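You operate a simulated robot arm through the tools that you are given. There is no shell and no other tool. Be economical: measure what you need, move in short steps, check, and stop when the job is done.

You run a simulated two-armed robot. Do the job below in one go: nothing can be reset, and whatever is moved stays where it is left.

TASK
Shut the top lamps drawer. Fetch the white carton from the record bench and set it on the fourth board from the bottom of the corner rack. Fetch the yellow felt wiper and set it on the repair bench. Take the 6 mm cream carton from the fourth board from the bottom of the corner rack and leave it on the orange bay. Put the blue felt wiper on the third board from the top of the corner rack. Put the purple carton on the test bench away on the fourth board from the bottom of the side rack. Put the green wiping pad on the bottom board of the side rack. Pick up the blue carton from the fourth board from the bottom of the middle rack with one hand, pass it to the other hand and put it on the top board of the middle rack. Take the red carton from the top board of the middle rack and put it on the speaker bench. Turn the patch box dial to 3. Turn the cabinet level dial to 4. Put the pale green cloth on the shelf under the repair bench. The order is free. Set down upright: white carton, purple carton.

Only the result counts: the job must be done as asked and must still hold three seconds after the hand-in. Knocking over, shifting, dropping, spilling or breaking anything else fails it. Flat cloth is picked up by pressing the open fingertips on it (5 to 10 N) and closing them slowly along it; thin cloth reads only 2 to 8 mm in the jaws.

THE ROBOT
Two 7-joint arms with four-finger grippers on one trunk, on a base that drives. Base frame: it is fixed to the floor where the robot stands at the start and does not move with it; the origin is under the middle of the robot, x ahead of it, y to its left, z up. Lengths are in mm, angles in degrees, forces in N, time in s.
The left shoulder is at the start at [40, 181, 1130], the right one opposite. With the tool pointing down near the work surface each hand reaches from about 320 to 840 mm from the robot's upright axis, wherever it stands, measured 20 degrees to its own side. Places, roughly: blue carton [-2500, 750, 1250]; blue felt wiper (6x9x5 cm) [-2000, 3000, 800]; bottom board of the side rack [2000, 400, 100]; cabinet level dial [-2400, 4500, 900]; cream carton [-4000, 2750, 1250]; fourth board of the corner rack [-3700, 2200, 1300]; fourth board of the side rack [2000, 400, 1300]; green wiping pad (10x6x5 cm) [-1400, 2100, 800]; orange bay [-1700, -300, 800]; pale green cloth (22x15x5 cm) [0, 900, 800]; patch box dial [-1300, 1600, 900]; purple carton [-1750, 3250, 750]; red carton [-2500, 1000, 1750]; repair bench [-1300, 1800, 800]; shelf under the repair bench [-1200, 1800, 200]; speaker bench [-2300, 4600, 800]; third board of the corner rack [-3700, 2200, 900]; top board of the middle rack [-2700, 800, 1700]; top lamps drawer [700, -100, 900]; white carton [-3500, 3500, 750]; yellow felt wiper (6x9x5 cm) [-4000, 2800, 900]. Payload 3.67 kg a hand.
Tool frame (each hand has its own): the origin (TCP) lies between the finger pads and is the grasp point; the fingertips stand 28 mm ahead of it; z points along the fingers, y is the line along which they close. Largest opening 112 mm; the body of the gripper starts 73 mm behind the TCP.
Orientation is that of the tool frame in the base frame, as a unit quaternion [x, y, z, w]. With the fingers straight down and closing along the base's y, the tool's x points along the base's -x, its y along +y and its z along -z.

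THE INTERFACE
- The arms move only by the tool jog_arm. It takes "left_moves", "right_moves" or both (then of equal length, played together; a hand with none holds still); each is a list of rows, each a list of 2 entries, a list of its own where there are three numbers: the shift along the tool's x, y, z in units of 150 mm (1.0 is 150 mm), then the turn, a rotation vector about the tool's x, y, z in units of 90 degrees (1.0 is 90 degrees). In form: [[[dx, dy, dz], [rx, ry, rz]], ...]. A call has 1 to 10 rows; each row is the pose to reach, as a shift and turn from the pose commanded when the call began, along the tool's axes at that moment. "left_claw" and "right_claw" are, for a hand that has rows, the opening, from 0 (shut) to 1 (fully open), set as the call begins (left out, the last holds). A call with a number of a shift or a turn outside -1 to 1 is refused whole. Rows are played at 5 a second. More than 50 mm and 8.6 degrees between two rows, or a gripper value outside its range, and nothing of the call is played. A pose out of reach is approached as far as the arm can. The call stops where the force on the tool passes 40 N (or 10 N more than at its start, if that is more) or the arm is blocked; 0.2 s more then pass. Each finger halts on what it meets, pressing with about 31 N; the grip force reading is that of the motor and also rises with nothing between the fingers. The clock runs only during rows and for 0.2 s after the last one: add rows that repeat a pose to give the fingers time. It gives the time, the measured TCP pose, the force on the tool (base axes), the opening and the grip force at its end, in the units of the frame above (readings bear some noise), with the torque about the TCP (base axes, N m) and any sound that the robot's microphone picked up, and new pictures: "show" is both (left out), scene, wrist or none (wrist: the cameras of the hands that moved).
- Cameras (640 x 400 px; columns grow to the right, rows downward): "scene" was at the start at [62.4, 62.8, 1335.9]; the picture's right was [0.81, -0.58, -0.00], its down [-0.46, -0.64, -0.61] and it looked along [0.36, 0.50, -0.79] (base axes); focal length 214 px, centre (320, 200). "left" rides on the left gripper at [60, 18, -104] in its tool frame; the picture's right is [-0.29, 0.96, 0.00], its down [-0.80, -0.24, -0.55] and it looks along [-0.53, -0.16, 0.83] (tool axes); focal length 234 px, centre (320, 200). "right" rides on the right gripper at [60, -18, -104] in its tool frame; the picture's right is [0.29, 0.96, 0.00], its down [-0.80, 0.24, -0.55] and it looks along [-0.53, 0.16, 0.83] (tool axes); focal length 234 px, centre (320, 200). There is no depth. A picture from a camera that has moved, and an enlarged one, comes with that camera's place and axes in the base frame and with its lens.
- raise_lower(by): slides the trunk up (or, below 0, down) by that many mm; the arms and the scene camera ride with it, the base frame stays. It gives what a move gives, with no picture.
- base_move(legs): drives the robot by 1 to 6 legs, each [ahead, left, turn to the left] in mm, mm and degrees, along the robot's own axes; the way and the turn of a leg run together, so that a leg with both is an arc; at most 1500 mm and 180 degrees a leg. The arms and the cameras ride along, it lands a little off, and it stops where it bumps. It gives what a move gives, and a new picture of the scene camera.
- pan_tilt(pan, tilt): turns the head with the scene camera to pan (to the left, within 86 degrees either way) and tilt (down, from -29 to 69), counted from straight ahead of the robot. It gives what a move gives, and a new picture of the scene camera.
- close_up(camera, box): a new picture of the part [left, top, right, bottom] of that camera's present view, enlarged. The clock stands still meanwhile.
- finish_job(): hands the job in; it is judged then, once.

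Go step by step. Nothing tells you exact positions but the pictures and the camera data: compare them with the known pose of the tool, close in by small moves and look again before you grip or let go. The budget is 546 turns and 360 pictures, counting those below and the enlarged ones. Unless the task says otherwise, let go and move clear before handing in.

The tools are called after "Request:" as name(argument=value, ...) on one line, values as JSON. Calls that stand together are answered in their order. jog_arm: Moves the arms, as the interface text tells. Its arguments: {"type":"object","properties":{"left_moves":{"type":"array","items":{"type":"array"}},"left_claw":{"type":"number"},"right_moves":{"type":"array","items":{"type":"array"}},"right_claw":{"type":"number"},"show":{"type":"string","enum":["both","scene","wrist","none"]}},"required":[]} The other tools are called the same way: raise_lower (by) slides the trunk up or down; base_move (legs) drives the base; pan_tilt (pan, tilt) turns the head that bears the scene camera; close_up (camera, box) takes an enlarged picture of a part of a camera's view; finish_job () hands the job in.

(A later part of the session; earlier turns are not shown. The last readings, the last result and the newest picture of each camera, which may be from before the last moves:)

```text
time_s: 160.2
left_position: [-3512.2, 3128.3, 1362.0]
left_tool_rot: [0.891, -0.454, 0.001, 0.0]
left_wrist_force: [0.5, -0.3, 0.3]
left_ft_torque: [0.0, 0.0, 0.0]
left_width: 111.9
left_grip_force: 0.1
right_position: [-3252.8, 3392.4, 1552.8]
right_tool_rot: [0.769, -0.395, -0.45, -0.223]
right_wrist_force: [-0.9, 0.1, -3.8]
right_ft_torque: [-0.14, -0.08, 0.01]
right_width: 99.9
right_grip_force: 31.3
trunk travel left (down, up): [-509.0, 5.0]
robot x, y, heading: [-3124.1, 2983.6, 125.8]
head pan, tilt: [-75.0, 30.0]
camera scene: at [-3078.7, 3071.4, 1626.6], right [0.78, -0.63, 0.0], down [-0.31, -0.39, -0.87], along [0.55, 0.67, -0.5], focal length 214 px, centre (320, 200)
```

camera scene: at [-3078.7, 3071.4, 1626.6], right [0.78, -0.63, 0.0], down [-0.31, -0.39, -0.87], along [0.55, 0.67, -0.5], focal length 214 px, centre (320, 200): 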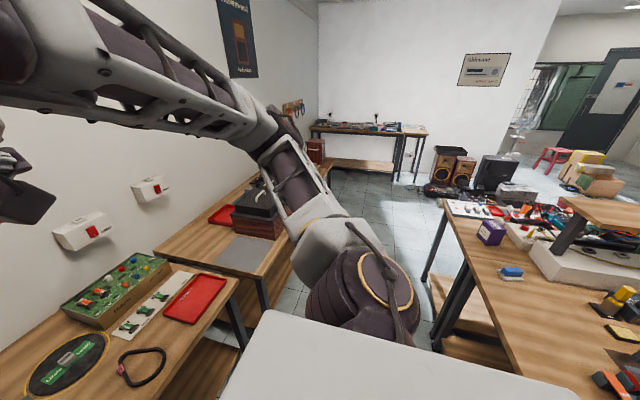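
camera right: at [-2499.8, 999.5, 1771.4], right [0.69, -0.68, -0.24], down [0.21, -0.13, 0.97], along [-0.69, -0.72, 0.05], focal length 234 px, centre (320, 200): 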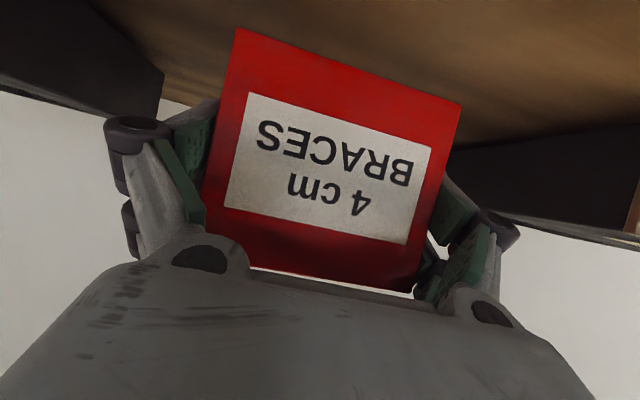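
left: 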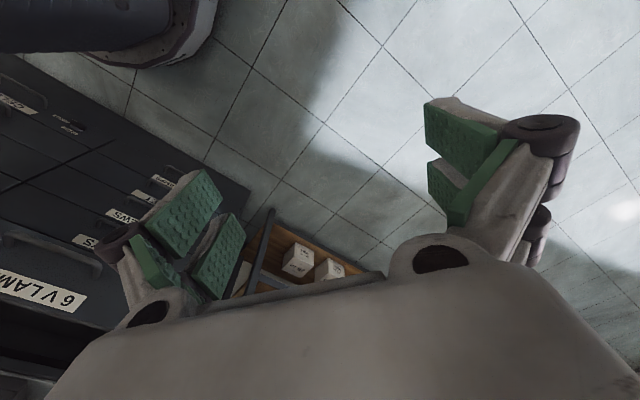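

Request:
base_move(legs=[[0, 0, 1], [0, -900, 0]])

Request:
pan_tilt(pan=0, tilt=40)

Request:
pan_tilt(pan=-50, tilt=30)

```text
time_s: 165.4
left_position: [-2791.5, 3661.1, 1360.9]
left_tool_rot: [0.893, -0.45, 0.001, -0.001]
left_wrist_force: [0.2, 0.6, 0.4]
left_ft_torque: [0.04, 0.0, 0.03]
left_width: 112.3
left_grip_force: 0.1
right_position: [-2535.5, 3927.8, 1553.9]
right_tool_rot: [0.77, -0.391, -0.452, -0.222]
right_wrist_force: [-0.6, -0.7, -3.6]
right_ft_torque: [-0.13, -0.12, -0.02]
right_width: 99.9
right_grip_force: 30.9
trunk travel left (down, up): [-509.0, 5.0]
robot x, y, heading: [-2398.1, 3523.6, 126.4]
head pan, tilt: [-75.0, 30.0]
camera scene: at [-2357.4, 3609.9, 1626.6], right [0.78, -0.62, 0.0], down [-0.31, -0.39, -0.87], along [0.54, 0.68, -0.5], focal length 214 px, centre (320, 200)
```

scene: 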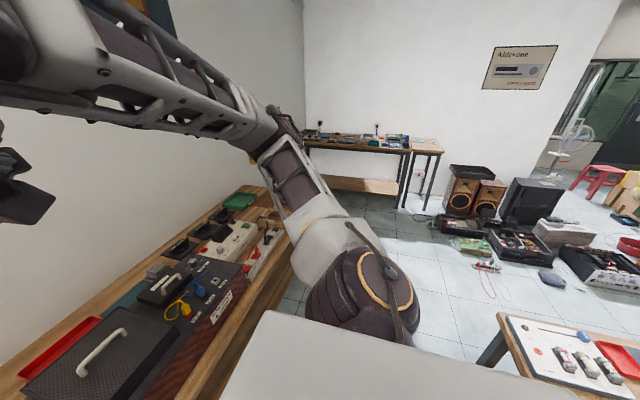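

```text
time_s: 166.9
left_position: [-2790.7, 3664.7, 1360.3]
left_tool_rot: [0.893, -0.45, 0.001, 0.001]
left_wrist_force: [-0.3, -0.5, -0.3]
left_ft_torque: [0.01, 0.0, 0.0]
left_width: 112.3
left_grip_force: 0.0
right_position: [-2532.2, 3927.8, 1552.1]
right_tool_rot: [0.772, -0.391, -0.45, -0.221]
right_wrist_force: [0.1, 0.6, -3.3]
right_ft_torque: [-0.13, -0.08, 0.0]
right_width: 100.0
right_grip_force: 31.2
trunk travel left (down, up): [-509.0, 5.0]
robot x, y, heading: [-2394.8, 3522.7, 126.3]
head pan, tilt: [0.0, 40.0]
camera scene: at [-2463.0, 3608.4, 1611.2], right [0.8, 0.59, 0.0], down [0.38, -0.52, -0.77], along [-0.46, 0.62, -0.64], focal length 214 px, centre (320, 200)
```

scene: 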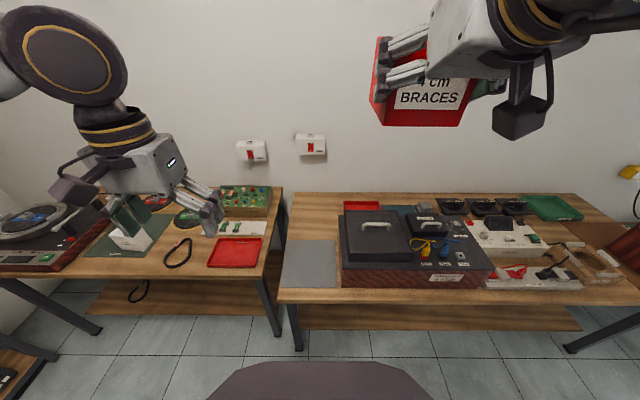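

```text
time_s: 168.1
left_position: [-2789.9, 3662.6, 1361.0]
left_tool_rot: [0.893, -0.451, 0.001, 0.0]
left_wrist_force: [0.4, 0.7, 0.4]
left_ft_torque: [-0.03, 0.0, -0.02]
left_width: 111.9
left_grip_force: 0.1
right_position: [-2532.9, 3928.0, 1554.3]
right_tool_rot: [0.771, -0.391, -0.451, -0.221]
right_wrist_force: [-0.4, 1.1, -3.8]
right_ft_torque: [-0.12, -0.08, 0.02]
right_width: 99.8
right_grip_force: 31.2
trunk travel left (down, up): [-509.0, 5.0]
robot x, y, heading: [-2398.8, 3520.3, 126.4]
head pan, tilt: [-50.0, 30.0]
camera scene: at [-2391.7, 3627.8, 1626.5], right [0.97, -0.23, 0.0], down [-0.12, -0.49, -0.87], along [0.2, 0.84, -0.5], focal length 214 px, centre (320, 200)
```

scene: 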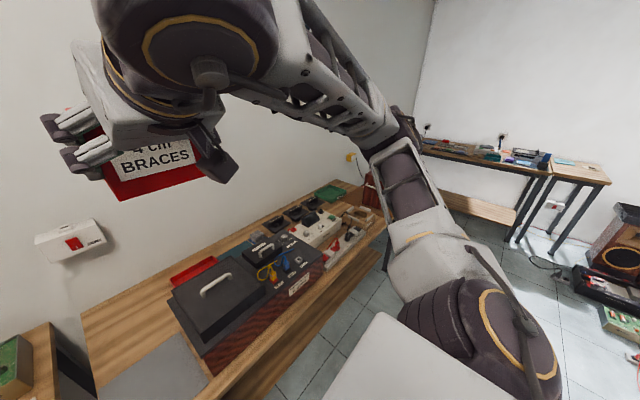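

Request:
base_move(legs=[[0, -450, 0]])

Request:
pan_tilt(pan=-15, tilt=42)

```text
time_s: 170.9
left_position: [-2430.1, 3929.9, 1360.8]
left_tool_rot: [0.893, -0.449, 0.001, 0.0]
left_wrist_force: [-0.6, -1.0, -1.3]
left_ft_torque: [-0.02, -0.04, 0.01]
left_width: 111.9
left_grip_force: 0.1
right_position: [-2173.5, 4195.5, 1554.1]
right_tool_rot: [0.771, -0.391, -0.451, -0.222]
right_wrist_force: [-0.5, -0.2, -3.6]
right_ft_torque: [-0.14, -0.05, -0.02]
right_width: 100.0
right_grip_force: 31.4
trunk travel left (down, up): [-509.0, 5.0]
robot x, y, heading: [-2036.9, 3788.4, 126.8]
head pan, tilt: [-50.0, 30.0]
camera scene: at [-2031.0, 3895.4, 1626.6], right [0.97, -0.23, 0.0], down [-0.11, -0.49, -0.87], along [0.2, 0.84, -0.5], focal length 214 px, centre (320, 200)
```

scene: 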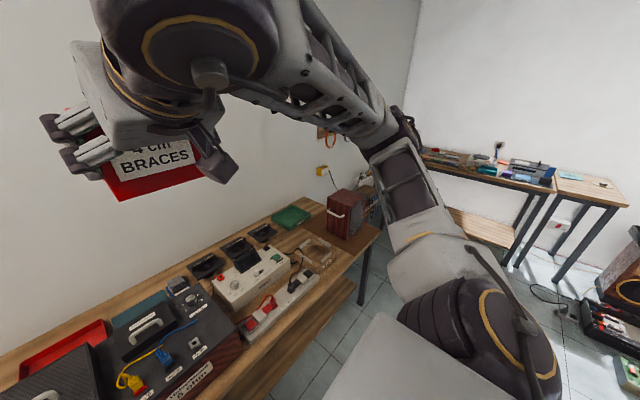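

```text
time_s: 171.9
left_position: [-2427.8, 3931.4, 1361.4]
left_tool_rot: [0.893, -0.449, 0.001, 0.0]
left_wrist_force: [0.0, -0.3, 0.5]
left_ft_torque: [-0.01, 0.03, 0.0]
left_width: 112.3
left_grip_force: 0.1
right_position: [-2172.8, 4198.2, 1552.4]
right_tool_rot: [0.771, -0.391, -0.451, -0.221]
right_wrist_force: [0.4, 0.0, -3.8]
right_ft_torque: [-0.11, -0.1, -0.01]
right_width: 99.9
right_grip_force: 31.1
trunk travel left (down, up): [-509.0, 5.0]
robot x, y, heading: [-2037.7, 3788.4, 126.4]
head pan, tilt: [-15.0, 42.0]
camera scene: at [-2080.6, 3886.6, 1608.3], right [0.93, 0.37, 0.0], down [0.25, -0.62, -0.74], along [-0.27, 0.69, -0.67], focal length 214 px, centre (320, 200)
```

scene: 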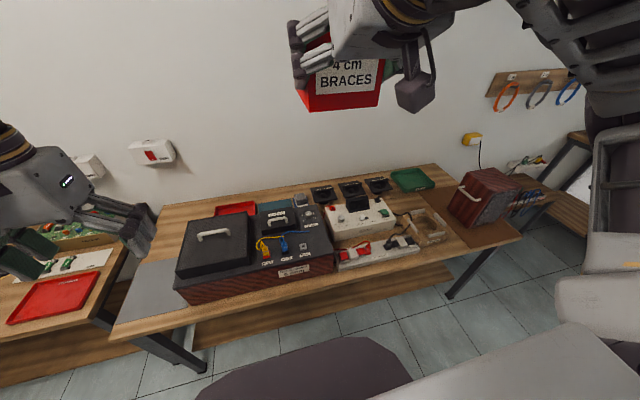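

Request:
close_up(camera="scene", box=[160, 150, 360, 310])

Request:
close_up(camera="scene", box=[330, 150, 530, 290])

```text
2.50 times, centred on (260, 230) of scene
camera zoom: at [-2080.6, 3886.6, 1608.3], right [0.93, 0.37, 0.0], down [0.25, -0.62, -0.74], along [-0.27, 0.69, -0.67], focal length 536 px, centre (470, 125)
```

zoom: 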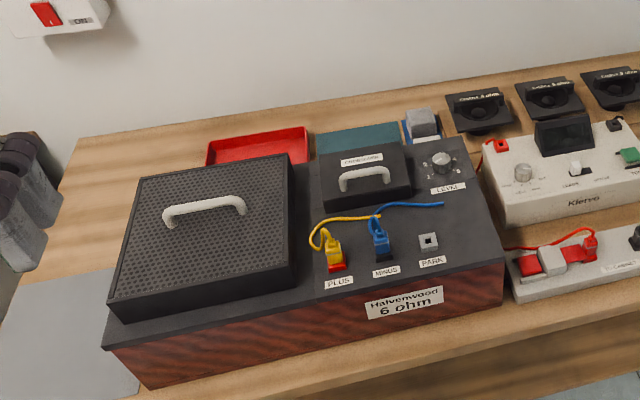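

```text
2.86 times, centred on (430, 220) of scene
camera zoom: at [-2080.6, 3886.6, 1608.3], right [0.93, 0.37, 0.0], down [0.25, -0.62, -0.74], along [-0.27, 0.69, -0.67], focal length 613 px, centre (6, 143)
```

zoom: 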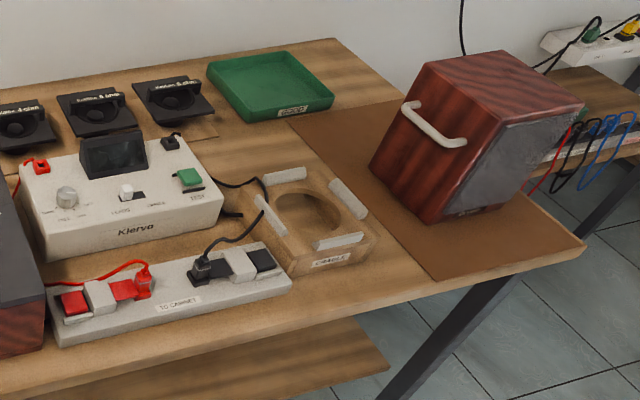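

The level dial sits on the Halverwood cabinet. The clear wood at the left rear of the speaker bench suits the red carton; I go there.

Request:
base_move(legs=[[0, 620, 0.5], [130, 0, 0]])

Request:
pan_tilt(pan=-10, tilt=45)

```text
time_s: 176.3
left_position: [-2998.2, 3654.7, 1362.4]
left_tool_rot: [0.897, -0.442, 0.0, -0.001]
left_wrist_force: [0.1, 0.4, -0.5]
left_ft_torque: [0.0, -0.03, 0.01]
left_width: 112.2
left_grip_force: 0.1
right_position: [-2745.7, 3924.8, 1553.8]
right_tool_rot: [0.774, -0.383, -0.454, -0.218]
right_wrist_force: [0.0, -0.2, -4.7]
right_ft_torque: [-0.07, -0.06, 0.0]
right_width: 99.8
right_grip_force: 31.1
trunk travel left (down, up): [-509.0, 5.0]
robot x, y, heading: [-2600.0, 3523.1, 127.5]
head pan, tilt: [-15.0, 42.0]
camera scene: at [-2648.8, 3615.8, 1608.5], right [0.92, 0.38, 0.0], down [0.26, -0.62, -0.74], along [-0.29, 0.69, -0.67], focal length 214 px, centre (320, 200)
```

scene: 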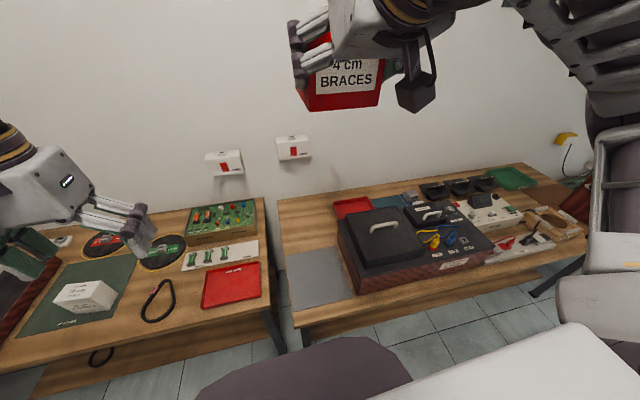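

```text
time_s: 177.0
left_position: [-2997.4, 3655.5, 1360.1]
left_tool_rot: [0.897, -0.442, 0.0, 0.0]
left_wrist_force: [0.4, -0.8, -0.1]
left_ft_torque: [0.02, 0.02, 0.03]
left_width: 112.2
left_grip_force: 0.1
right_position: [-2746.3, 3926.0, 1554.3]
right_tool_rot: [0.774, -0.384, -0.454, -0.218]
right_wrist_force: [0.6, 0.1, -4.1]
right_ft_torque: [-0.07, -0.09, 0.02]
right_width: 99.7
right_grip_force: 30.9
trunk travel left (down, up): [-509.0, 5.0]
robot x, y, heading: [-2601.4, 3525.6, 127.6]
head pan, tilt: [-10.0, 45.0]
camera scene: at [-2655.2, 3612.5, 1604.0], right [0.89, 0.46, 0.0], down [0.33, -0.63, -0.71], along [-0.33, 0.63, -0.71], focal length 214 px, centre (320, 200)
```

scene: 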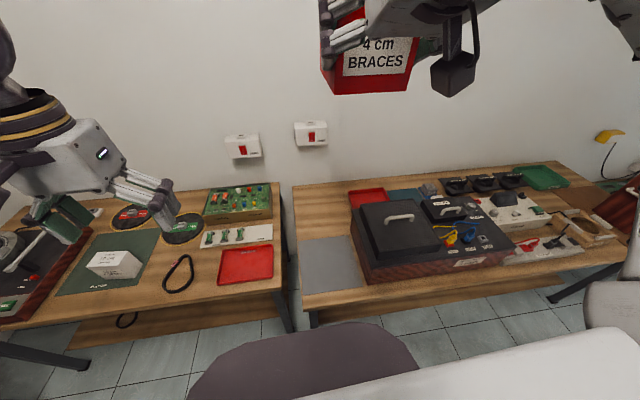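

I lower the trunk and bring the carton forward over the free wood.

Request:
raise_lower(by=-400)

Request:
jog_arm(right_moves=[[[-0.05, 0, 0.25], [0, 0, 0]], [[-0.1, 0, 0.5], [0, 0, 0]], [[-0.14, 0, 0.75], [0, 0, 0]], [[-0.18, 0, 0.975], [0, 0, 0]]], show="none")

Request:
jog_arm(right_moves=[[[-0.12, 0, 0.22], [0, 0, 0]], [[-0.24, 0, 0.44], [0, 0, 0]], [[-0.36, 0, 0.65], [0, 0, 0]], [[-0.48, 0, 0.837], [0, 0, 0]]])

```text
time_s: 180.8
left_position: [-2997.3, 3657.8, 962.1]
left_tool_rot: [0.898, -0.441, 0.0, 0.0]
left_wrist_force: [0.4, 0.1, -0.3]
left_ft_torque: [-0.01, 0.0, 0.01]
left_width: 112.1
left_grip_force: 0.0
right_position: [-2746.9, 3926.6, 1153.7]
right_tool_rot: [0.775, -0.384, -0.453, -0.218]
right_wrist_force: [0.1, 0.5, -3.4]
right_ft_torque: [-0.13, -0.11, 0.0]
right_width: 100.1
right_grip_force: 31.0
trunk travel left (down, up): [-109.0, 405.0]
robot x, y, heading: [-2602.5, 3522.4, 127.8]
head pan, tilt: [-10.0, 45.0]
```

```text
time_s: 181.8
left_position: [-2996.7, 3657.5, 960.5]
left_tool_rot: [0.897, -0.442, 0.001, 0.0]
left_wrist_force: [0.3, 0.7, 0.3]
left_ft_torque: [-0.03, -0.02, 0.02]
left_width: 111.9
left_grip_force: 0.0
right_position: [-2833.6, 4040.1, 1107.1]
right_tool_rot: [0.775, -0.383, -0.454, -0.217]
right_wrist_force: [0.3, -0.4, -4.2]
right_ft_torque: [-0.12, -0.1, -0.01]
right_width: 99.9
right_grip_force: 30.7
trunk travel left (down, up): [-109.0, 405.0]
robot x, y, heading: [-2603.4, 3520.0, 127.6]
head pan, tilt: [-10.0, 45.0]
```

```text
time_s: 182.8
left_position: [-2998.0, 3657.1, 960.7]
left_tool_rot: [0.897, -0.442, 0.001, 0.0]
left_wrist_force: [0.4, 0.1, 0.6]
left_ft_torque: [-0.01, -0.04, -0.01]
left_width: 112.0
left_grip_force: 0.1
right_position: [-2920.1, 4153.5, 1105.1]
right_tool_rot: [0.775, -0.384, -0.452, -0.217]
right_wrist_force: [-0.4, -0.1, -3.4]
right_ft_torque: [-0.15, -0.12, 0.0]
right_width: 99.8
right_grip_force: 30.4
trunk travel left (down, up): [-109.0, 405.0]
robot x, y, heading: [-2603.6, 3524.3, 127.7]
head pan, tilt: [-10.0, 45.0]
camera scene: at [-2656.1, 3614.0, 1203.8], right [0.89, 0.46, 0.0], down [0.33, -0.63, -0.71], along [-0.33, 0.63, -0.71], focal length 214 px, centre (320, 200)
camera right: at [-2831.2, 4069.2, 1104.6], right [-0.67, -0.7, -0.24], down [-0.13, -0.21, 0.97], along [-0.73, 0.68, 0.05], focal length 234 px, centre (320, 200)
```

scene: 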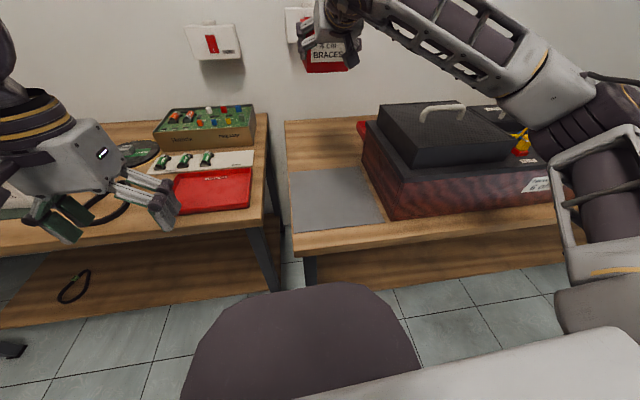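
right: 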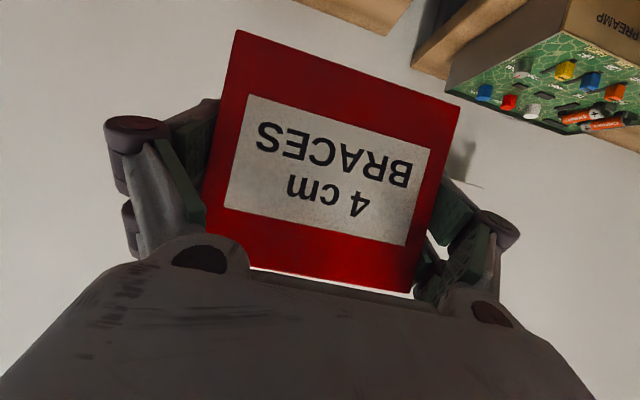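

Right above the free wood. I lower the carton.

Request:
jog_arm(right_moves=[[[0.26, 0, 0.15], [0, 0, 0]], [[0.52, 0, 0.3], [0, 0, 0]], [[0.78, 0, 0.45], [0, 0, 0]], [[0.98, 0, 0.57], [0, 0, 0]]], show="none")

Request:
jog_arm(right_moves=[[[0.06, 0, 0.035], [0, 0, 0]], [[0.12, 0, 0.07], [0, 0, 0]], [[0.18, 0, 0.105], [0, 0, 0]], [[0.24, 0, 0.14], [0, 0, 0]], [[0.3, 0, 0.175], [0, 0, 0]], [[0.36, 0, 0.21], [0, 0, 0]], [[0.42, 0, 0.245], [0, 0, 0]]])

```text
time_s: 183.8
left_position: [-2998.0, 3657.4, 960.6]
left_tool_rot: [0.897, -0.442, 0.0, 0.0]
left_wrist_force: [-0.2, 0.3, 0.0]
left_ft_torque: [0.0, 0.01, -0.02]
left_width: 111.9
left_grip_force: 0.0
right_position: [-2925.0, 4152.2, 934.7]
right_tool_rot: [0.775, -0.383, -0.454, -0.217]
right_wrist_force: [0.0, 0.4, -3.9]
right_ft_torque: [-0.15, -0.07, -0.02]
right_width: 99.8
right_grip_force: 30.8
trunk travel left (down, up): [-109.0, 405.0]
robot x, y, heading: [-2601.5, 3521.5, 127.6]
head pan, tilt: [-10.0, 45.0]
```

```text
time_s: 185.6
left_position: [-2990.8, 3650.6, 961.5]
left_tool_rot: [0.895, -0.446, -0.002, -0.004]
left_wrist_force: [-0.6, 1.1, -0.2]
left_ft_torque: [-0.09, -0.09, 0.01]
left_width: 112.0
left_grip_force: 0.0
right_position: [-2919.7, 4146.3, 928.0]
right_tool_rot: [0.75, -0.379, -0.494, -0.224]
right_wrist_force: [-1.0, 1.8, -3.1]
right_ft_torque: [-0.15, -0.13, 0.04]
right_width: 99.5
right_grip_force: 30.8
trunk travel left (down, up): [-109.0, 405.0]
robot x, y, heading: [-2598.5, 3520.8, 127.1]
head pan, tilt: [-10.0, 45.0]
stopped in row 7 (right hand): the arm was blocked; the commanded pose is now the measured one
camera scene: at [-2648.3, 3600.9, 1204.3], right [0.89, 0.45, 0.0], down [0.32, -0.62, -0.71], along [-0.32, 0.64, -0.7], focal length 214 px, centre (320, 200)
camera right: at [-2832.0, 4062.2, 915.6], right [-0.69, -0.69, -0.22], down [-0.05, -0.26, 0.96], along [-0.72, 0.68, 0.15], focal length 234 px, centre (320, 200)
```

scene: 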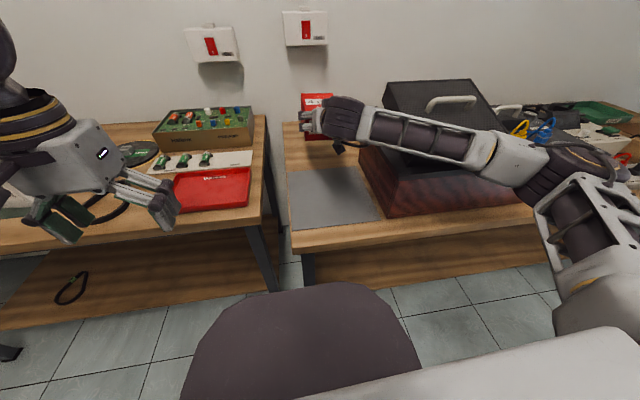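
right: 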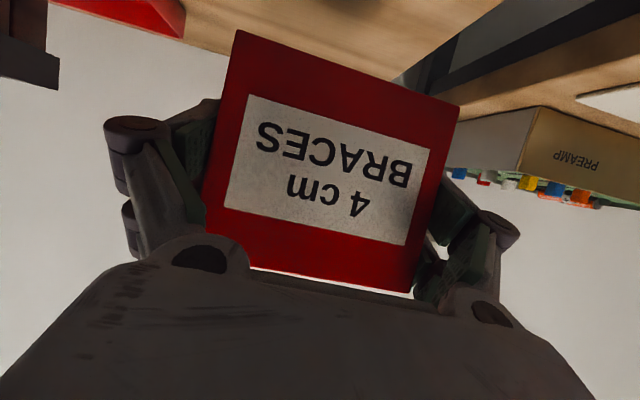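

The forearm is blocked by the cabinet and its lid looks tilted. I go straight back up at once and look.

Request:
jog_arm(right_moves=[[[-0.1, 0, -0.04], [0, 0, 0]], [[-0.2, 0, -0.08], [0, 0, 0]], [[-0.4, 0, -0.17], [0, 0, 0]], [[-0.65, 0, -0.28], [0, 0, 0]], [[-0.9, 0, -0.4], [0, 0, 0]]], show="scene")

Request:
close_up(camera="scene", box=[300, 60, 600, 260])

```text
time_s: 186.8
left_position: [-2992.4, 3658.9, 961.1]
left_tool_rot: [0.896, -0.445, 0.0, 0.0]
left_wrist_force: [-0.2, 0.4, 0.5]
left_ft_torque: [0.01, 0.03, 0.01]
left_width: 111.9
left_grip_force: 0.0
right_position: [-2920.2, 4160.9, 1045.9]
right_tool_rot: [0.76, -0.384, -0.475, -0.219]
right_wrist_force: [0.4, 0.1, -4.4]
right_ft_torque: [-0.09, -0.09, 0.0]
right_width: 99.8
right_grip_force: 31.3
trunk travel left (down, up): [-109.0, 405.0]
robot x, y, heading: [-2596.4, 3520.6, 127.0]
head pan, tilt: [-10.0, 45.0]
camera scene: at [-2650.0, 3611.7, 1203.8], right [0.89, 0.46, 0.0], down [0.32, -0.63, -0.71], along [-0.32, 0.63, -0.71], focal length 214 px, centre (320, 200)
```

scene: 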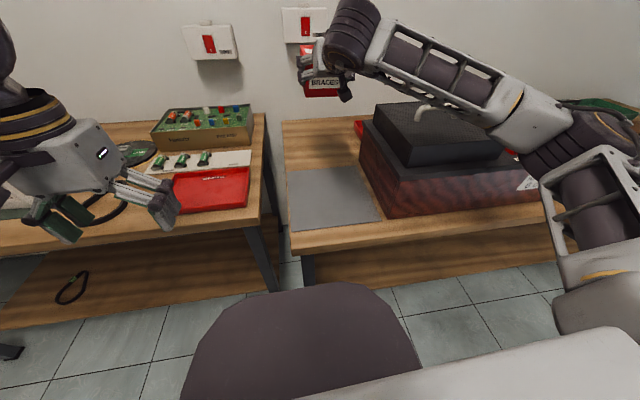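

```text
2.00 times, centred on (450, 160) of scene
camera zoom: at [-2650.0, 3611.7, 1203.8], right [0.89, 0.46, 0.0], down [0.32, -0.63, -0.71], along [-0.32, 0.63, -0.71], focal length 429 px, centre (60, 280)
```

zoom: 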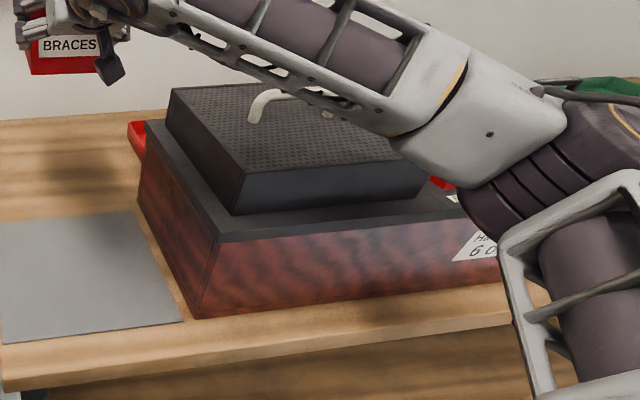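

The lid has settled back flat. I raise the trunk so the forearm comes down steeply, and then retry from above.

Request:
raise_lower(by=400)

Request:
jog_arm(right_moves=[[[0.22, 0, 0.12], [0, 0.031, 0]], [[0.44, 0, 0.25], [0, 0.031, 0]], [[0.66, 0, 0.38], [0, 0.031, 0]], [[0.86, 0, 0.5], [0, 0.031, 0]]], show="none")

Request:
jog_arm(right_moves=[[[0.22, 0, 0.12], [0, 0, 0]], [[0.44, 0, 0.25], [0, 0, 0]], [[0.66, 0, 0.38], [0, 0, 0]], [[0.86, 0, 0.5], [0, 0, 0]]], show="none")

Request:
pan_tilt(pan=-10, tilt=45)

```text
time_s: 190.6
left_position: [-2992.5, 3658.9, 1361.3]
left_tool_rot: [0.896, -0.445, 0.001, 0.0]
left_wrist_force: [0.3, -0.1, 0.3]
left_ft_torque: [0.0, -0.04, 0.01]
left_width: 112.1
left_grip_force: 0.0
right_position: [-2919.6, 4162.5, 1445.7]
right_tool_rot: [0.76, -0.383, -0.476, -0.219]
right_wrist_force: [0.1, 0.3, -3.7]
right_ft_torque: [-0.12, -0.11, -0.01]
right_width: 99.8
right_grip_force: 31.2
trunk travel left (down, up): [-509.0, 5.0]
robot x, y, heading: [-2598.8, 3524.9, 127.4]
head pan, tilt: [-10.0, 45.0]
```

```text
time_s: 191.6
left_position: [-2991.6, 3659.9, 1360.9]
left_tool_rot: [0.895, -0.445, 0.0, 0.0]
left_wrist_force: [0.1, -0.4, 0.7]
left_ft_torque: [-0.03, 0.01, -0.02]
left_width: 112.2
left_grip_force: 0.0
right_position: [-2930.1, 4166.3, 1297.4]
right_tool_rot: [0.772, -0.388, -0.458, -0.209]
right_wrist_force: [-1.0, 0.3, -3.5]
right_ft_torque: [-0.14, -0.13, 0.01]
right_width: 99.8
right_grip_force: 31.4
trunk travel left (down, up): [-509.0, 5.0]
robot x, y, heading: [-2596.4, 3523.9, 127.1]
head pan, tilt: [-10.0, 45.0]
```

```text
time_s: 192.6
left_position: [-2990.6, 3659.6, 1361.1]
left_tool_rot: [0.895, -0.446, 0.001, 0.0]
left_wrist_force: [0.1, -0.4, 0.9]
left_ft_torque: [-0.01, -0.01, -0.02]
left_width: 112.1
left_grip_force: 0.0
right_position: [-2935.2, 4164.2, 1149.3]
right_tool_rot: [0.771, -0.388, -0.459, -0.211]
right_wrist_force: [0.0, 0.2, -4.0]
right_ft_torque: [-0.13, -0.08, -0.03]
right_width: 99.8
right_grip_force: 30.9
trunk travel left (down, up): [-509.0, 5.0]
robot x, y, heading: [-2601.7, 3518.3, 127.2]
head pan, tilt: [-10.0, 45.0]
```

```text
time_s: 193.2
left_position: [-2991.9, 3658.0, 1360.2]
left_tool_rot: [0.895, -0.445, 0.001, 0.0]
left_wrist_force: [0.5, 0.2, -0.4]
left_ft_torque: [0.01, 0.03, 0.0]
left_width: 111.7
left_grip_force: 0.0
right_position: [-2934.0, 4163.8, 1148.8]
right_tool_rot: [0.771, -0.389, -0.458, -0.21]
right_wrist_force: [0.7, -0.4, -3.4]
right_ft_torque: [-0.12, -0.1, -0.01]
right_width: 99.8
right_grip_force: 30.6
trunk travel left (down, up): [-509.0, 5.0]
robot x, y, heading: [-2598.5, 3521.5, 127.2]
head pan, tilt: [-10.0, 45.0]
camera scene: at [-2650.3, 3612.5, 1603.9], right [0.89, 0.46, 0.0], down [0.32, -0.63, -0.71], along [-0.32, 0.63, -0.71], focal length 214 px, centre (320, 200)
```

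scene: 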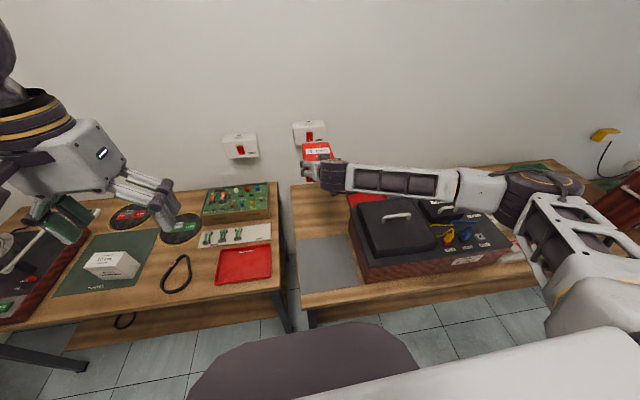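

Request:
jog_arm(right_moves=[[[0.22, 0, 0.12], [0, 0, 0]], [[0.44, 0, 0.25], [0, 0, 0]], [[0.66, 0, 0.38], [0, 0, 0]], [[0.86, 0, 0.5], [0, 0, 0]]], show="scene")

```text
time_s: 194.2
left_position: [-2988.1, 3662.6, 1360.2]
left_tool_rot: [0.895, -0.446, 0.0, 0.002]
left_wrist_force: [0.6, 0.1, -0.1]
left_ft_torque: [-0.06, 0.04, -0.01]
left_width: 111.8
left_grip_force: 0.1
right_position: [-2938.0, 4167.0, 1021.7]
right_tool_rot: [0.772, -0.391, -0.454, -0.21]
right_wrist_force: [1.0, 1.8, -5.4]
right_ft_torque: [-0.14, -0.01, 0.08]
right_width: 99.8
right_grip_force: 31.1
right hand out of reach, approached as far as the arm can: row 4
trunk travel left (down, up): [-509.0, 5.0]
robot x, y, heading: [-2595.9, 3521.9, 127.1]
head pan, tilt: [-10.0, 45.0]
camera scene: at [-2647.0, 3616.9, 1603.7], right [0.89, 0.46, 0.0], down [0.32, -0.63, -0.71], along [-0.32, 0.63, -0.71], focal length 214 px, centre (320, 200)
```

scene: 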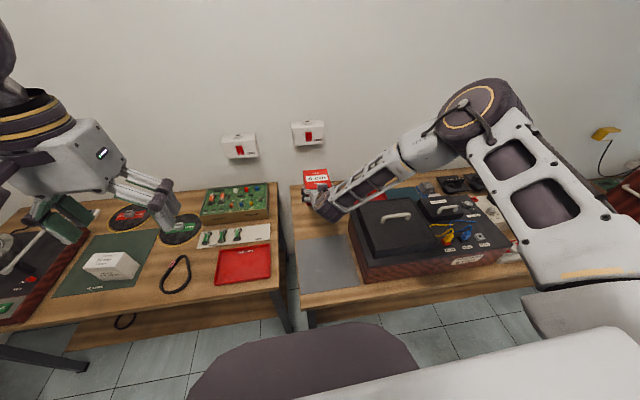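

The elbow has swung up high now — good. Lowering the trunk keeps this arm shape, so I lower that way.

Request:
raise_lower(by=-100)

Request:
pan_tilt(pan=-10, tilt=42)

```text
time_s: 195.6
left_position: [-2990.8, 3656.9, 1261.7]
left_tool_rot: [0.895, -0.446, 0.0, 0.0]
left_wrist_force: [-0.3, -0.4, 0.7]
left_ft_torque: [0.03, -0.01, 0.02]
left_width: 111.8
left_grip_force: 0.0
right_position: [-2939.5, 4163.6, 922.8]
right_tool_rot: [0.772, -0.391, -0.454, -0.212]
right_wrist_force: [0.9, -0.2, -4.1]
right_ft_torque: [-0.11, -0.11, 0.0]
right_width: 99.9
right_grip_force: 31.1
trunk travel left (down, up): [-409.0, 105.0]
robot x, y, heading: [-2597.9, 3520.8, 127.0]
head pan, tilt: [-10.0, 45.0]
```

```text
time_s: 196.2
left_position: [-2992.6, 3658.8, 1261.5]
left_tool_rot: [0.895, -0.445, 0.0, 0.0]
left_wrist_force: [-0.2, -0.6, -0.2]
left_ft_torque: [-0.02, 0.0, 0.03]
left_width: 112.0
left_grip_force: 0.0
right_position: [-2939.2, 4163.6, 923.6]
right_tool_rot: [0.773, -0.391, -0.454, -0.211]
right_wrist_force: [0.3, -0.7, -4.7]
right_ft_torque: [-0.1, -0.08, -0.01]
right_width: 99.8
right_grip_force: 31.1
trunk travel left (down, up): [-409.0, 105.0]
robot x, y, heading: [-2595.6, 3520.6, 127.1]
head pan, tilt: [-10.0, 42.0]
camera scene: at [-2651.1, 3614.0, 1508.3], right [0.89, 0.46, 0.0], down [0.31, -0.6, -0.74], along [-0.34, 0.66, -0.67], focal length 214 px, centre (320, 200)
```

scene: 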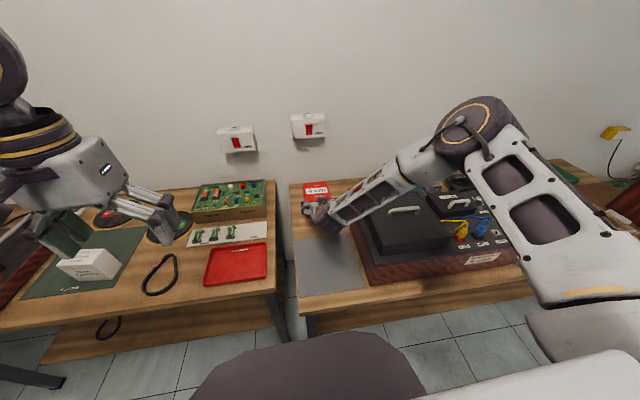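

Request:
raise_lower(by=-35)

Request:
jog_arm(right_moves=[[[0.035, 0, 0.02], [0, 0, 0]], [[0.07, 0, 0.04], [0, 0, 0]], [[0.105, 0, 0.06], [0, 0, 0]], [[0.14, 0, 0.08], [0, 0, 0]], [[0.175, 0, 0.1], [0, 0, 0]], [[0.21, 0, 0.12], [0, 0, 0]]])

```text
time_s: 197.0
left_position: [-2991.9, 3658.1, 1226.5]
left_tool_rot: [0.895, -0.446, -0.001, 0.001]
left_wrist_force: [-0.7, -0.7, 0.2]
left_ft_torque: [-0.03, 0.01, 0.03]
left_width: 112.0
left_grip_force: 0.0
right_position: [-2939.0, 4163.3, 888.4]
right_tool_rot: [0.772, -0.391, -0.454, -0.213]
right_wrist_force: [0.4, 0.3, -3.0]
right_ft_torque: [-0.12, -0.07, 0.01]
right_width: 99.6
right_grip_force: 30.9
trunk travel left (down, up): [-374.0, 140.0]
robot x, y, heading: [-2598.5, 3521.7, 127.1]
head pan, tilt: [-10.0, 42.0]
```

```text
time_s: 198.4
left_position: [-2992.0, 3658.4, 1224.4]
left_tool_rot: [0.896, -0.445, 0.0, 0.001]
left_wrist_force: [-0.2, 0.3, -0.2]
left_ft_torque: [0.01, -0.01, -0.01]
left_width: 112.0
left_grip_force: 0.0
right_position: [-2944.8, 4157.0, 855.6]
right_tool_rot: [0.775, -0.394, -0.446, -0.214]
right_wrist_force: [-0.4, 0.0, -4.1]
right_ft_torque: [-0.11, -0.11, 0.0]
right_width: 99.7
right_grip_force: 31.2
right hand out of reach, approached as far as the arm can: row 4, 5, 6
trunk travel left (down, up): [-374.0, 140.0]
robot x, y, heading: [-2600.0, 3523.0, 127.2]
head pan, tilt: [-10.0, 42.0]
camera scene: at [-2651.5, 3614.5, 1472.9], right [0.89, 0.46, 0.0], down [0.31, -0.6, -0.74], along [-0.34, 0.66, -0.67], focal length 214 px, centre (320, 200)
camera right: at [-2857.4, 4070.6, 857.0], right [-0.68, -0.69, -0.23], down [-0.13, -0.19, 0.97], along [-0.72, 0.69, 0.03], focal length 234 px, centre (320, 200)
```

scene: 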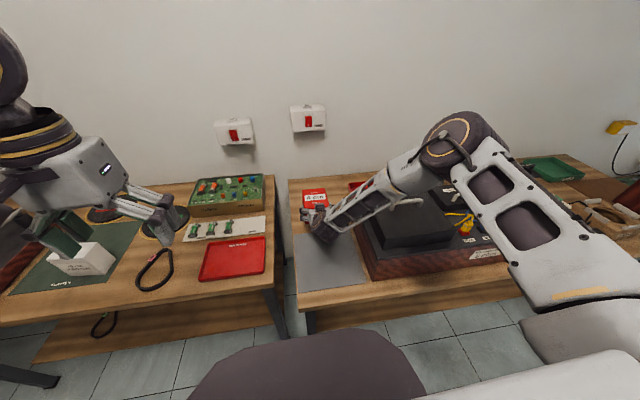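
right: 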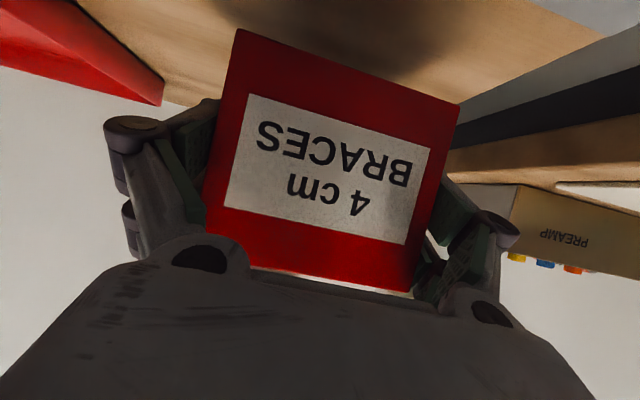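

Request:
raise_lower(by=-12)

Request:
raise_lower(by=-8)

```text
time_s: 199.0
left_position: [-2991.9, 3659.1, 1213.1]
left_tool_rot: [0.896, -0.445, 0.001, 0.001]
left_wrist_force: [-0.6, 0.2, 0.0]
left_ft_torque: [0.0, -0.01, 0.04]
left_width: 112.2
left_grip_force: 0.0
right_position: [-2943.9, 4156.2, 844.0]
right_tool_rot: [0.775, -0.394, -0.447, -0.214]
right_wrist_force: [-0.3, -0.2, -4.5]
right_ft_torque: [-0.11, -0.09, -0.04]
right_width: 100.0
right_grip_force: 30.7
trunk travel left (down, up): [-362.0, 152.0]
robot x, y, heading: [-2603.3, 3517.2, 127.1]
head pan, tilt: [-10.0, 42.0]
```

```text
time_s: 199.6
left_position: [-2992.3, 3659.2, 1205.9]
left_tool_rot: [0.895, -0.445, 0.001, 0.001]
left_wrist_force: [-0.3, -0.7, 0.2]
left_ft_torque: [-0.01, 0.0, -0.02]
left_width: 112.0
left_grip_force: 0.1
right_position: [-2945.3, 4156.3, 835.0]
right_tool_rot: [0.774, -0.393, -0.447, -0.214]
right_wrist_force: [-0.3, 0.4, -4.5]
right_ft_torque: [-0.13, -0.07, 0.01]
right_width: 99.8
right_grip_force: 30.9
trunk travel left (down, up): [-354.0, 160.0]
robot x, y, heading: [-2597.5, 3526.2, 127.4]
head pan, tilt: [-10.0, 42.0]
```

Request:
close_up(camera="right", box=[0, 0, 640, 400])

Request:
close_up(camera="scene", box=[270, 150, 430, 260])

```text
1.00 times, centred on (320, 200) of right (not enlarged: the box is as wide or as high as the picture)
camera zoom: at [-2857.4, 4070.5, 837.1], right [-0.68, -0.69, -0.23], down [-0.13, -0.19, 0.97], along [-0.72, 0.69, 0.03], focal length 234 px, centre (320, 200)
```

zoom: 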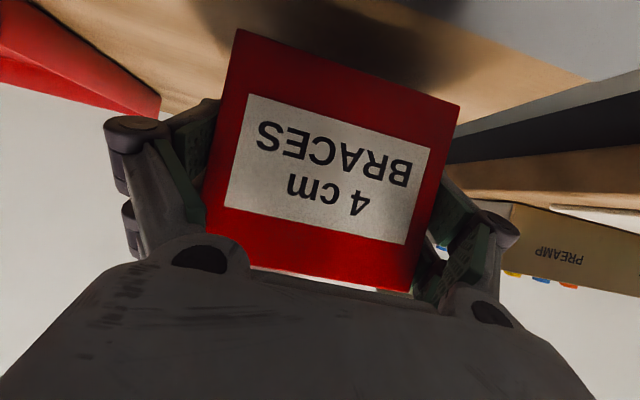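

```text
3.64 times, centred on (350, 205) of scene
camera zoom: at [-2651.2, 3614.4, 1452.8], right [0.89, 0.46, 0.0], down [0.31, -0.6, -0.74], along [-0.34, 0.66, -0.67], focal length 780 px, centre (211, 182)
```

zoom: 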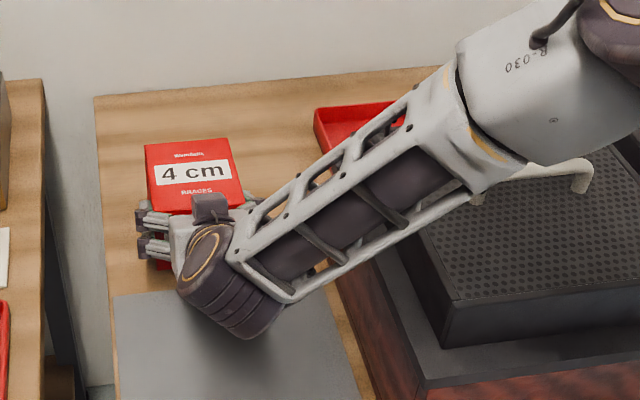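

Request:
raise_lower(by=-8)

Request:
raise_lower(by=-8)

```text
time_s: 200.1
left_position: [-2991.2, 3659.8, 1197.9]
left_tool_rot: [0.895, -0.446, 0.001, 0.0]
left_wrist_force: [-0.1, -0.2, -0.5]
left_ft_torque: [0.02, 0.02, 0.0]
left_width: 112.3
left_grip_force: 0.1
right_position: [-2944.1, 4155.0, 827.6]
right_tool_rot: [0.774, -0.394, -0.446, -0.214]
right_wrist_force: [-0.4, -0.1, -3.3]
right_ft_torque: [-0.11, -0.09, 0.01]
right_width: 99.7
right_grip_force: 31.1
trunk travel left (down, up): [-346.0, 168.0]
robot x, y, heading: [-2600.5, 3523.5, 127.1]
head pan, tilt: [-10.0, 42.0]
```

```text
time_s: 200.7
left_position: [-2991.5, 3658.6, 1189.4]
left_tool_rot: [0.895, -0.446, 0.001, 0.0]
left_wrist_force: [0.1, 0.0, -1.3]
left_ft_torque: [-0.01, 0.0, -0.03]
left_width: 111.8
left_grip_force: 0.2
right_position: [-2944.1, 4156.2, 819.1]
right_tool_rot: [0.774, -0.395, -0.446, -0.214]
right_wrist_force: [-0.9, -0.1, -4.7]
right_ft_torque: [-0.11, -0.1, 0.0]
right_width: 99.8
right_grip_force: 30.6
trunk travel left (down, up): [-338.0, 176.0]
robot x, y, heading: [-2599.1, 3525.7, 126.9]
head pan, tilt: [-10.0, 42.0]
```

The bench is evidently lower than assumed (~740). I continue down in small steps.

Request:
raise_lower(by=-12)

Request:
raise_lower(by=-8)

Request:
close_up(camera="right", box=[0, 0, 640, 400])

```text
time_s: 201.3
left_position: [-2991.8, 3657.1, 1178.4]
left_tool_rot: [0.896, -0.445, 0.0, -0.001]
left_wrist_force: [-0.7, -0.1, -0.1]
left_ft_torque: [-0.01, 0.04, 0.0]
left_width: 111.8
left_grip_force: 0.1
right_position: [-2945.8, 4156.7, 812.1]
right_tool_rot: [0.773, -0.393, -0.449, -0.216]
right_wrist_force: [-2.1, 0.2, 13.4]
right_ft_torque: [1.17, -0.16, -0.01]
right_width: 99.9
right_grip_force: 31.2
trunk travel left (down, up): [-326.0, 188.0]
robot x, y, heading: [-2598.1, 3525.0, 126.7]
head pan, tilt: [-10.0, 42.0]
```

```text
time_s: 201.9
left_position: [-2990.0, 3657.0, 1170.5]
left_tool_rot: [0.895, -0.445, -0.001, 0.0]
left_wrist_force: [-0.1, -0.2, -0.3]
left_ft_torque: [0.0, -0.01, -0.01]
left_width: 112.0
left_grip_force: 0.1
right_position: [-2945.4, 4156.8, 804.4]
right_tool_rot: [0.774, -0.393, -0.448, -0.215]
right_wrist_force: [-4.3, 3.4, 19.2]
right_ft_torque: [1.15, -0.47, 0.33]
right_width: 100.2
right_grip_force: 31.1
trunk travel left (down, up): [-318.0, 196.0]
robot x, y, heading: [-2600.6, 3522.3, 127.2]
head pan, tilt: [-10.0, 42.0]
```

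```text
1.00 times, centred on (320, 200) of right (not enlarged: the box is as wide or as high as the picture)
camera zoom: at [-2857.5, 4069.9, 803.4], right [-0.68, -0.69, -0.23], down [-0.13, -0.19, 0.97], along [-0.72, 0.69, 0.04], focal length 234 px, centre (320, 200)
```

zoom: 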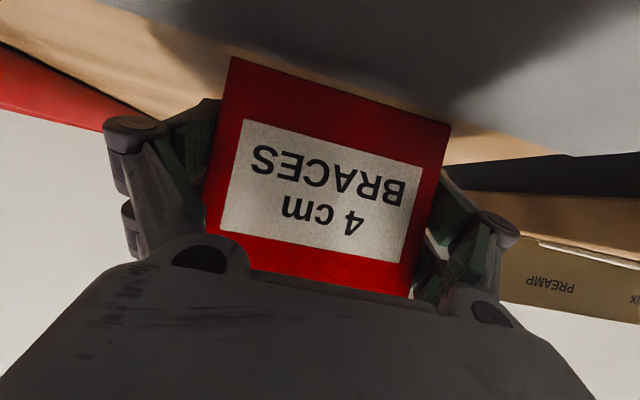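

Contact, but the near edge may overlap the grey mat. I lift 15 mm, move 35 mm forward and set down again.

Request:
raise_lower(by=18)

Request:
base_move(legs=[[35, 0, 0]])

Request:
raise_lower(by=-9)

Request:
raise_lower(by=-5)

Request:
close_up(camera="right", box=[0, 0, 640, 400])

```text
time_s: 202.5
left_position: [-2992.3, 3658.4, 1188.0]
left_tool_rot: [0.895, -0.445, 0.0, 0.0]
left_wrist_force: [-0.4, 0.1, 0.3]
left_ft_torque: [0.03, -0.02, -0.01]
left_width: 112.2
left_grip_force: 0.1
right_position: [-2944.2, 4154.8, 816.6]
right_tool_rot: [0.776, -0.394, -0.445, -0.213]
right_wrist_force: [-0.1, -0.3, -4.2]
right_ft_torque: [-0.12, -0.11, 0.0]
right_width: 99.5
right_grip_force: 31.1
trunk travel left (down, up): [-336.0, 178.0]
robot x, y, heading: [-2601.4, 3524.4, 127.0]
head pan, tilt: [-10.0, 42.0]
```

```text
time_s: 203.4
left_position: [-3009.6, 3682.9, 1190.9]
left_tool_rot: [0.895, -0.446, -0.001, -0.001]
left_wrist_force: [0.2, -1.5, -0.5]
left_ft_torque: [0.03, 0.02, 0.03]
left_width: 112.1
left_grip_force: 0.0
right_position: [-2964.0, 4180.9, 820.5]
right_tool_rot: [0.774, -0.393, -0.448, -0.214]
right_wrist_force: [0.0, -0.7, -3.8]
right_ft_torque: [-0.13, -0.06, 0.0]
right_width: 99.7
right_grip_force: 31.2
trunk travel left (down, up): [-336.0, 178.0]
robot x, y, heading: [-2622.5, 3546.1, 127.2]
head pan, tilt: [-10.0, 42.0]
camera scene: at [-2669.0, 3637.8, 1435.4], right [0.89, 0.46, 0.0], down [0.3, -0.59, -0.74], along [-0.34, 0.66, -0.67], focal length 214 px, centre (320, 200)
```

scene: 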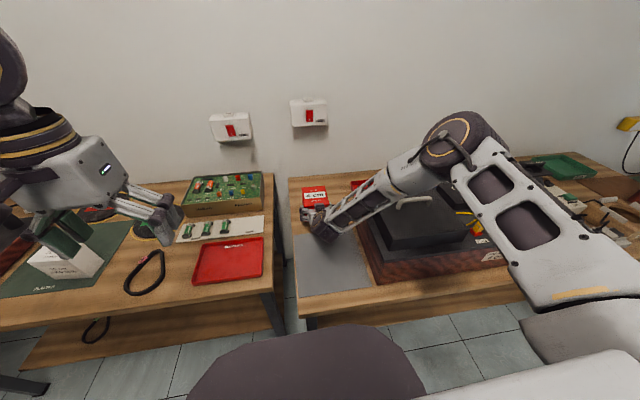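

```text
time_s: 203.9
left_position: [-3011.7, 3685.1, 1178.7]
left_tool_rot: [0.895, -0.446, 0.0, 0.0]
left_wrist_force: [0.5, 0.0, -0.4]
left_ft_torque: [0.01, -0.01, 0.02]
left_width: 112.0
left_grip_force: 0.0
right_position: [-2964.8, 4181.6, 809.1]
right_tool_rot: [0.775, -0.394, -0.446, -0.213]
right_wrist_force: [0.1, 0.2, -3.4]
right_ft_torque: [-0.13, -0.1, 0.0]
right_width: 100.1
right_grip_force: 30.5
trunk travel left (down, up): [-327.0, 187.0]
robot x, y, heading: [-2620.0, 3548.7, 126.9]
head pan, tilt: [-10.0, 42.0]
```

```text
time_s: 204.5
left_position: [-3013.8, 3684.7, 1175.3]
left_tool_rot: [0.895, -0.446, 0.0, 0.0]
left_wrist_force: [0.1, 0.2, 0.3]
left_ft_torque: [-0.01, 0.05, 0.02]
left_width: 111.8
left_grip_force: 0.0
right_position: [-2965.3, 4183.1, 802.8]
right_tool_rot: [0.774, -0.394, -0.447, -0.214]
right_wrist_force: [0.0, -0.2, -4.6]
right_ft_torque: [-0.11, -0.05, 0.0]
right_width: 100.3
right_grip_force: 30.9
trunk travel left (down, up): [-322.0, 192.0]
robot x, y, heading: [-2618.5, 3548.7, 127.2]
head pan, tilt: [-10.0, 42.0]
```

```text
1.00 times, centred on (320, 200) of right (not enlarged: the box is as wide or as high as the picture)
camera zoom: at [-2878.2, 4097.3, 805.3], right [-0.68, -0.69, -0.23], down [-0.13, -0.19, 0.97], along [-0.72, 0.69, 0.03], focal length 234 px, centre (320, 200)
```

zoom: 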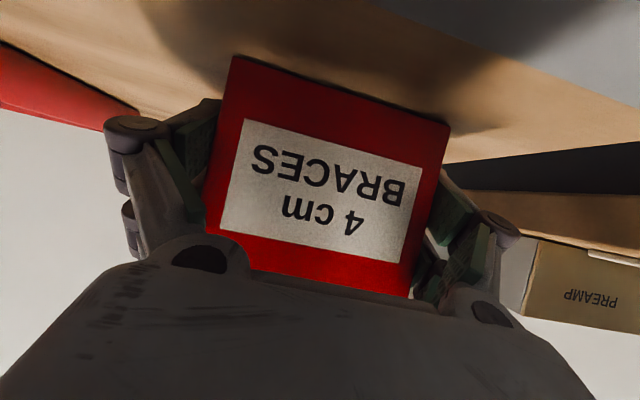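

Clear of the mat now. I lower until contact.

Request:
raise_lower(by=-5)

Request:
raise_lower(by=-4)

```text
time_s: 205.0
left_position: [-3011.0, 3684.0, 1169.8]
left_tool_rot: [0.896, -0.445, 0.0, 0.0]
left_wrist_force: [0.3, 1.4, -0.4]
left_ft_torque: [0.0, -0.03, -0.01]
left_width: 112.2
left_grip_force: 0.0
right_position: [-2965.7, 4182.5, 802.2]
right_tool_rot: [0.774, -0.393, -0.448, -0.215]
right_wrist_force: [1.8, -1.2, 14.2]
right_ft_torque: [0.05, -1.11, -0.06]
right_width: 99.8
right_grip_force: 31.5
trunk travel left (down, up): [-317.0, 197.0]
robot x, y, heading: [-2621.2, 3542.4, 127.3]
head pan, tilt: [-10.0, 42.0]
```

```text
time_s: 205.6
left_position: [-3011.2, 3683.0, 1167.0]
left_tool_rot: [0.896, -0.445, 0.0, -0.001]
left_wrist_force: [0.8, 0.4, -0.8]
left_ft_torque: [-0.01, 0.0, 0.01]
left_width: 112.0
left_grip_force: 0.1
right_position: [-2966.5, 4183.8, 798.3]
right_tool_rot: [0.773, -0.393, -0.449, -0.215]
right_wrist_force: [-1.7, 4.5, 21.6]
right_ft_torque: [1.01, -0.94, 0.56]
right_width: 100.2
right_grip_force: 31.3
trunk travel left (down, up): [-313.0, 201.0]
robot x, y, heading: [-2620.8, 3551.2, 127.2]
head pan, tilt: [-10.0, 42.0]
```

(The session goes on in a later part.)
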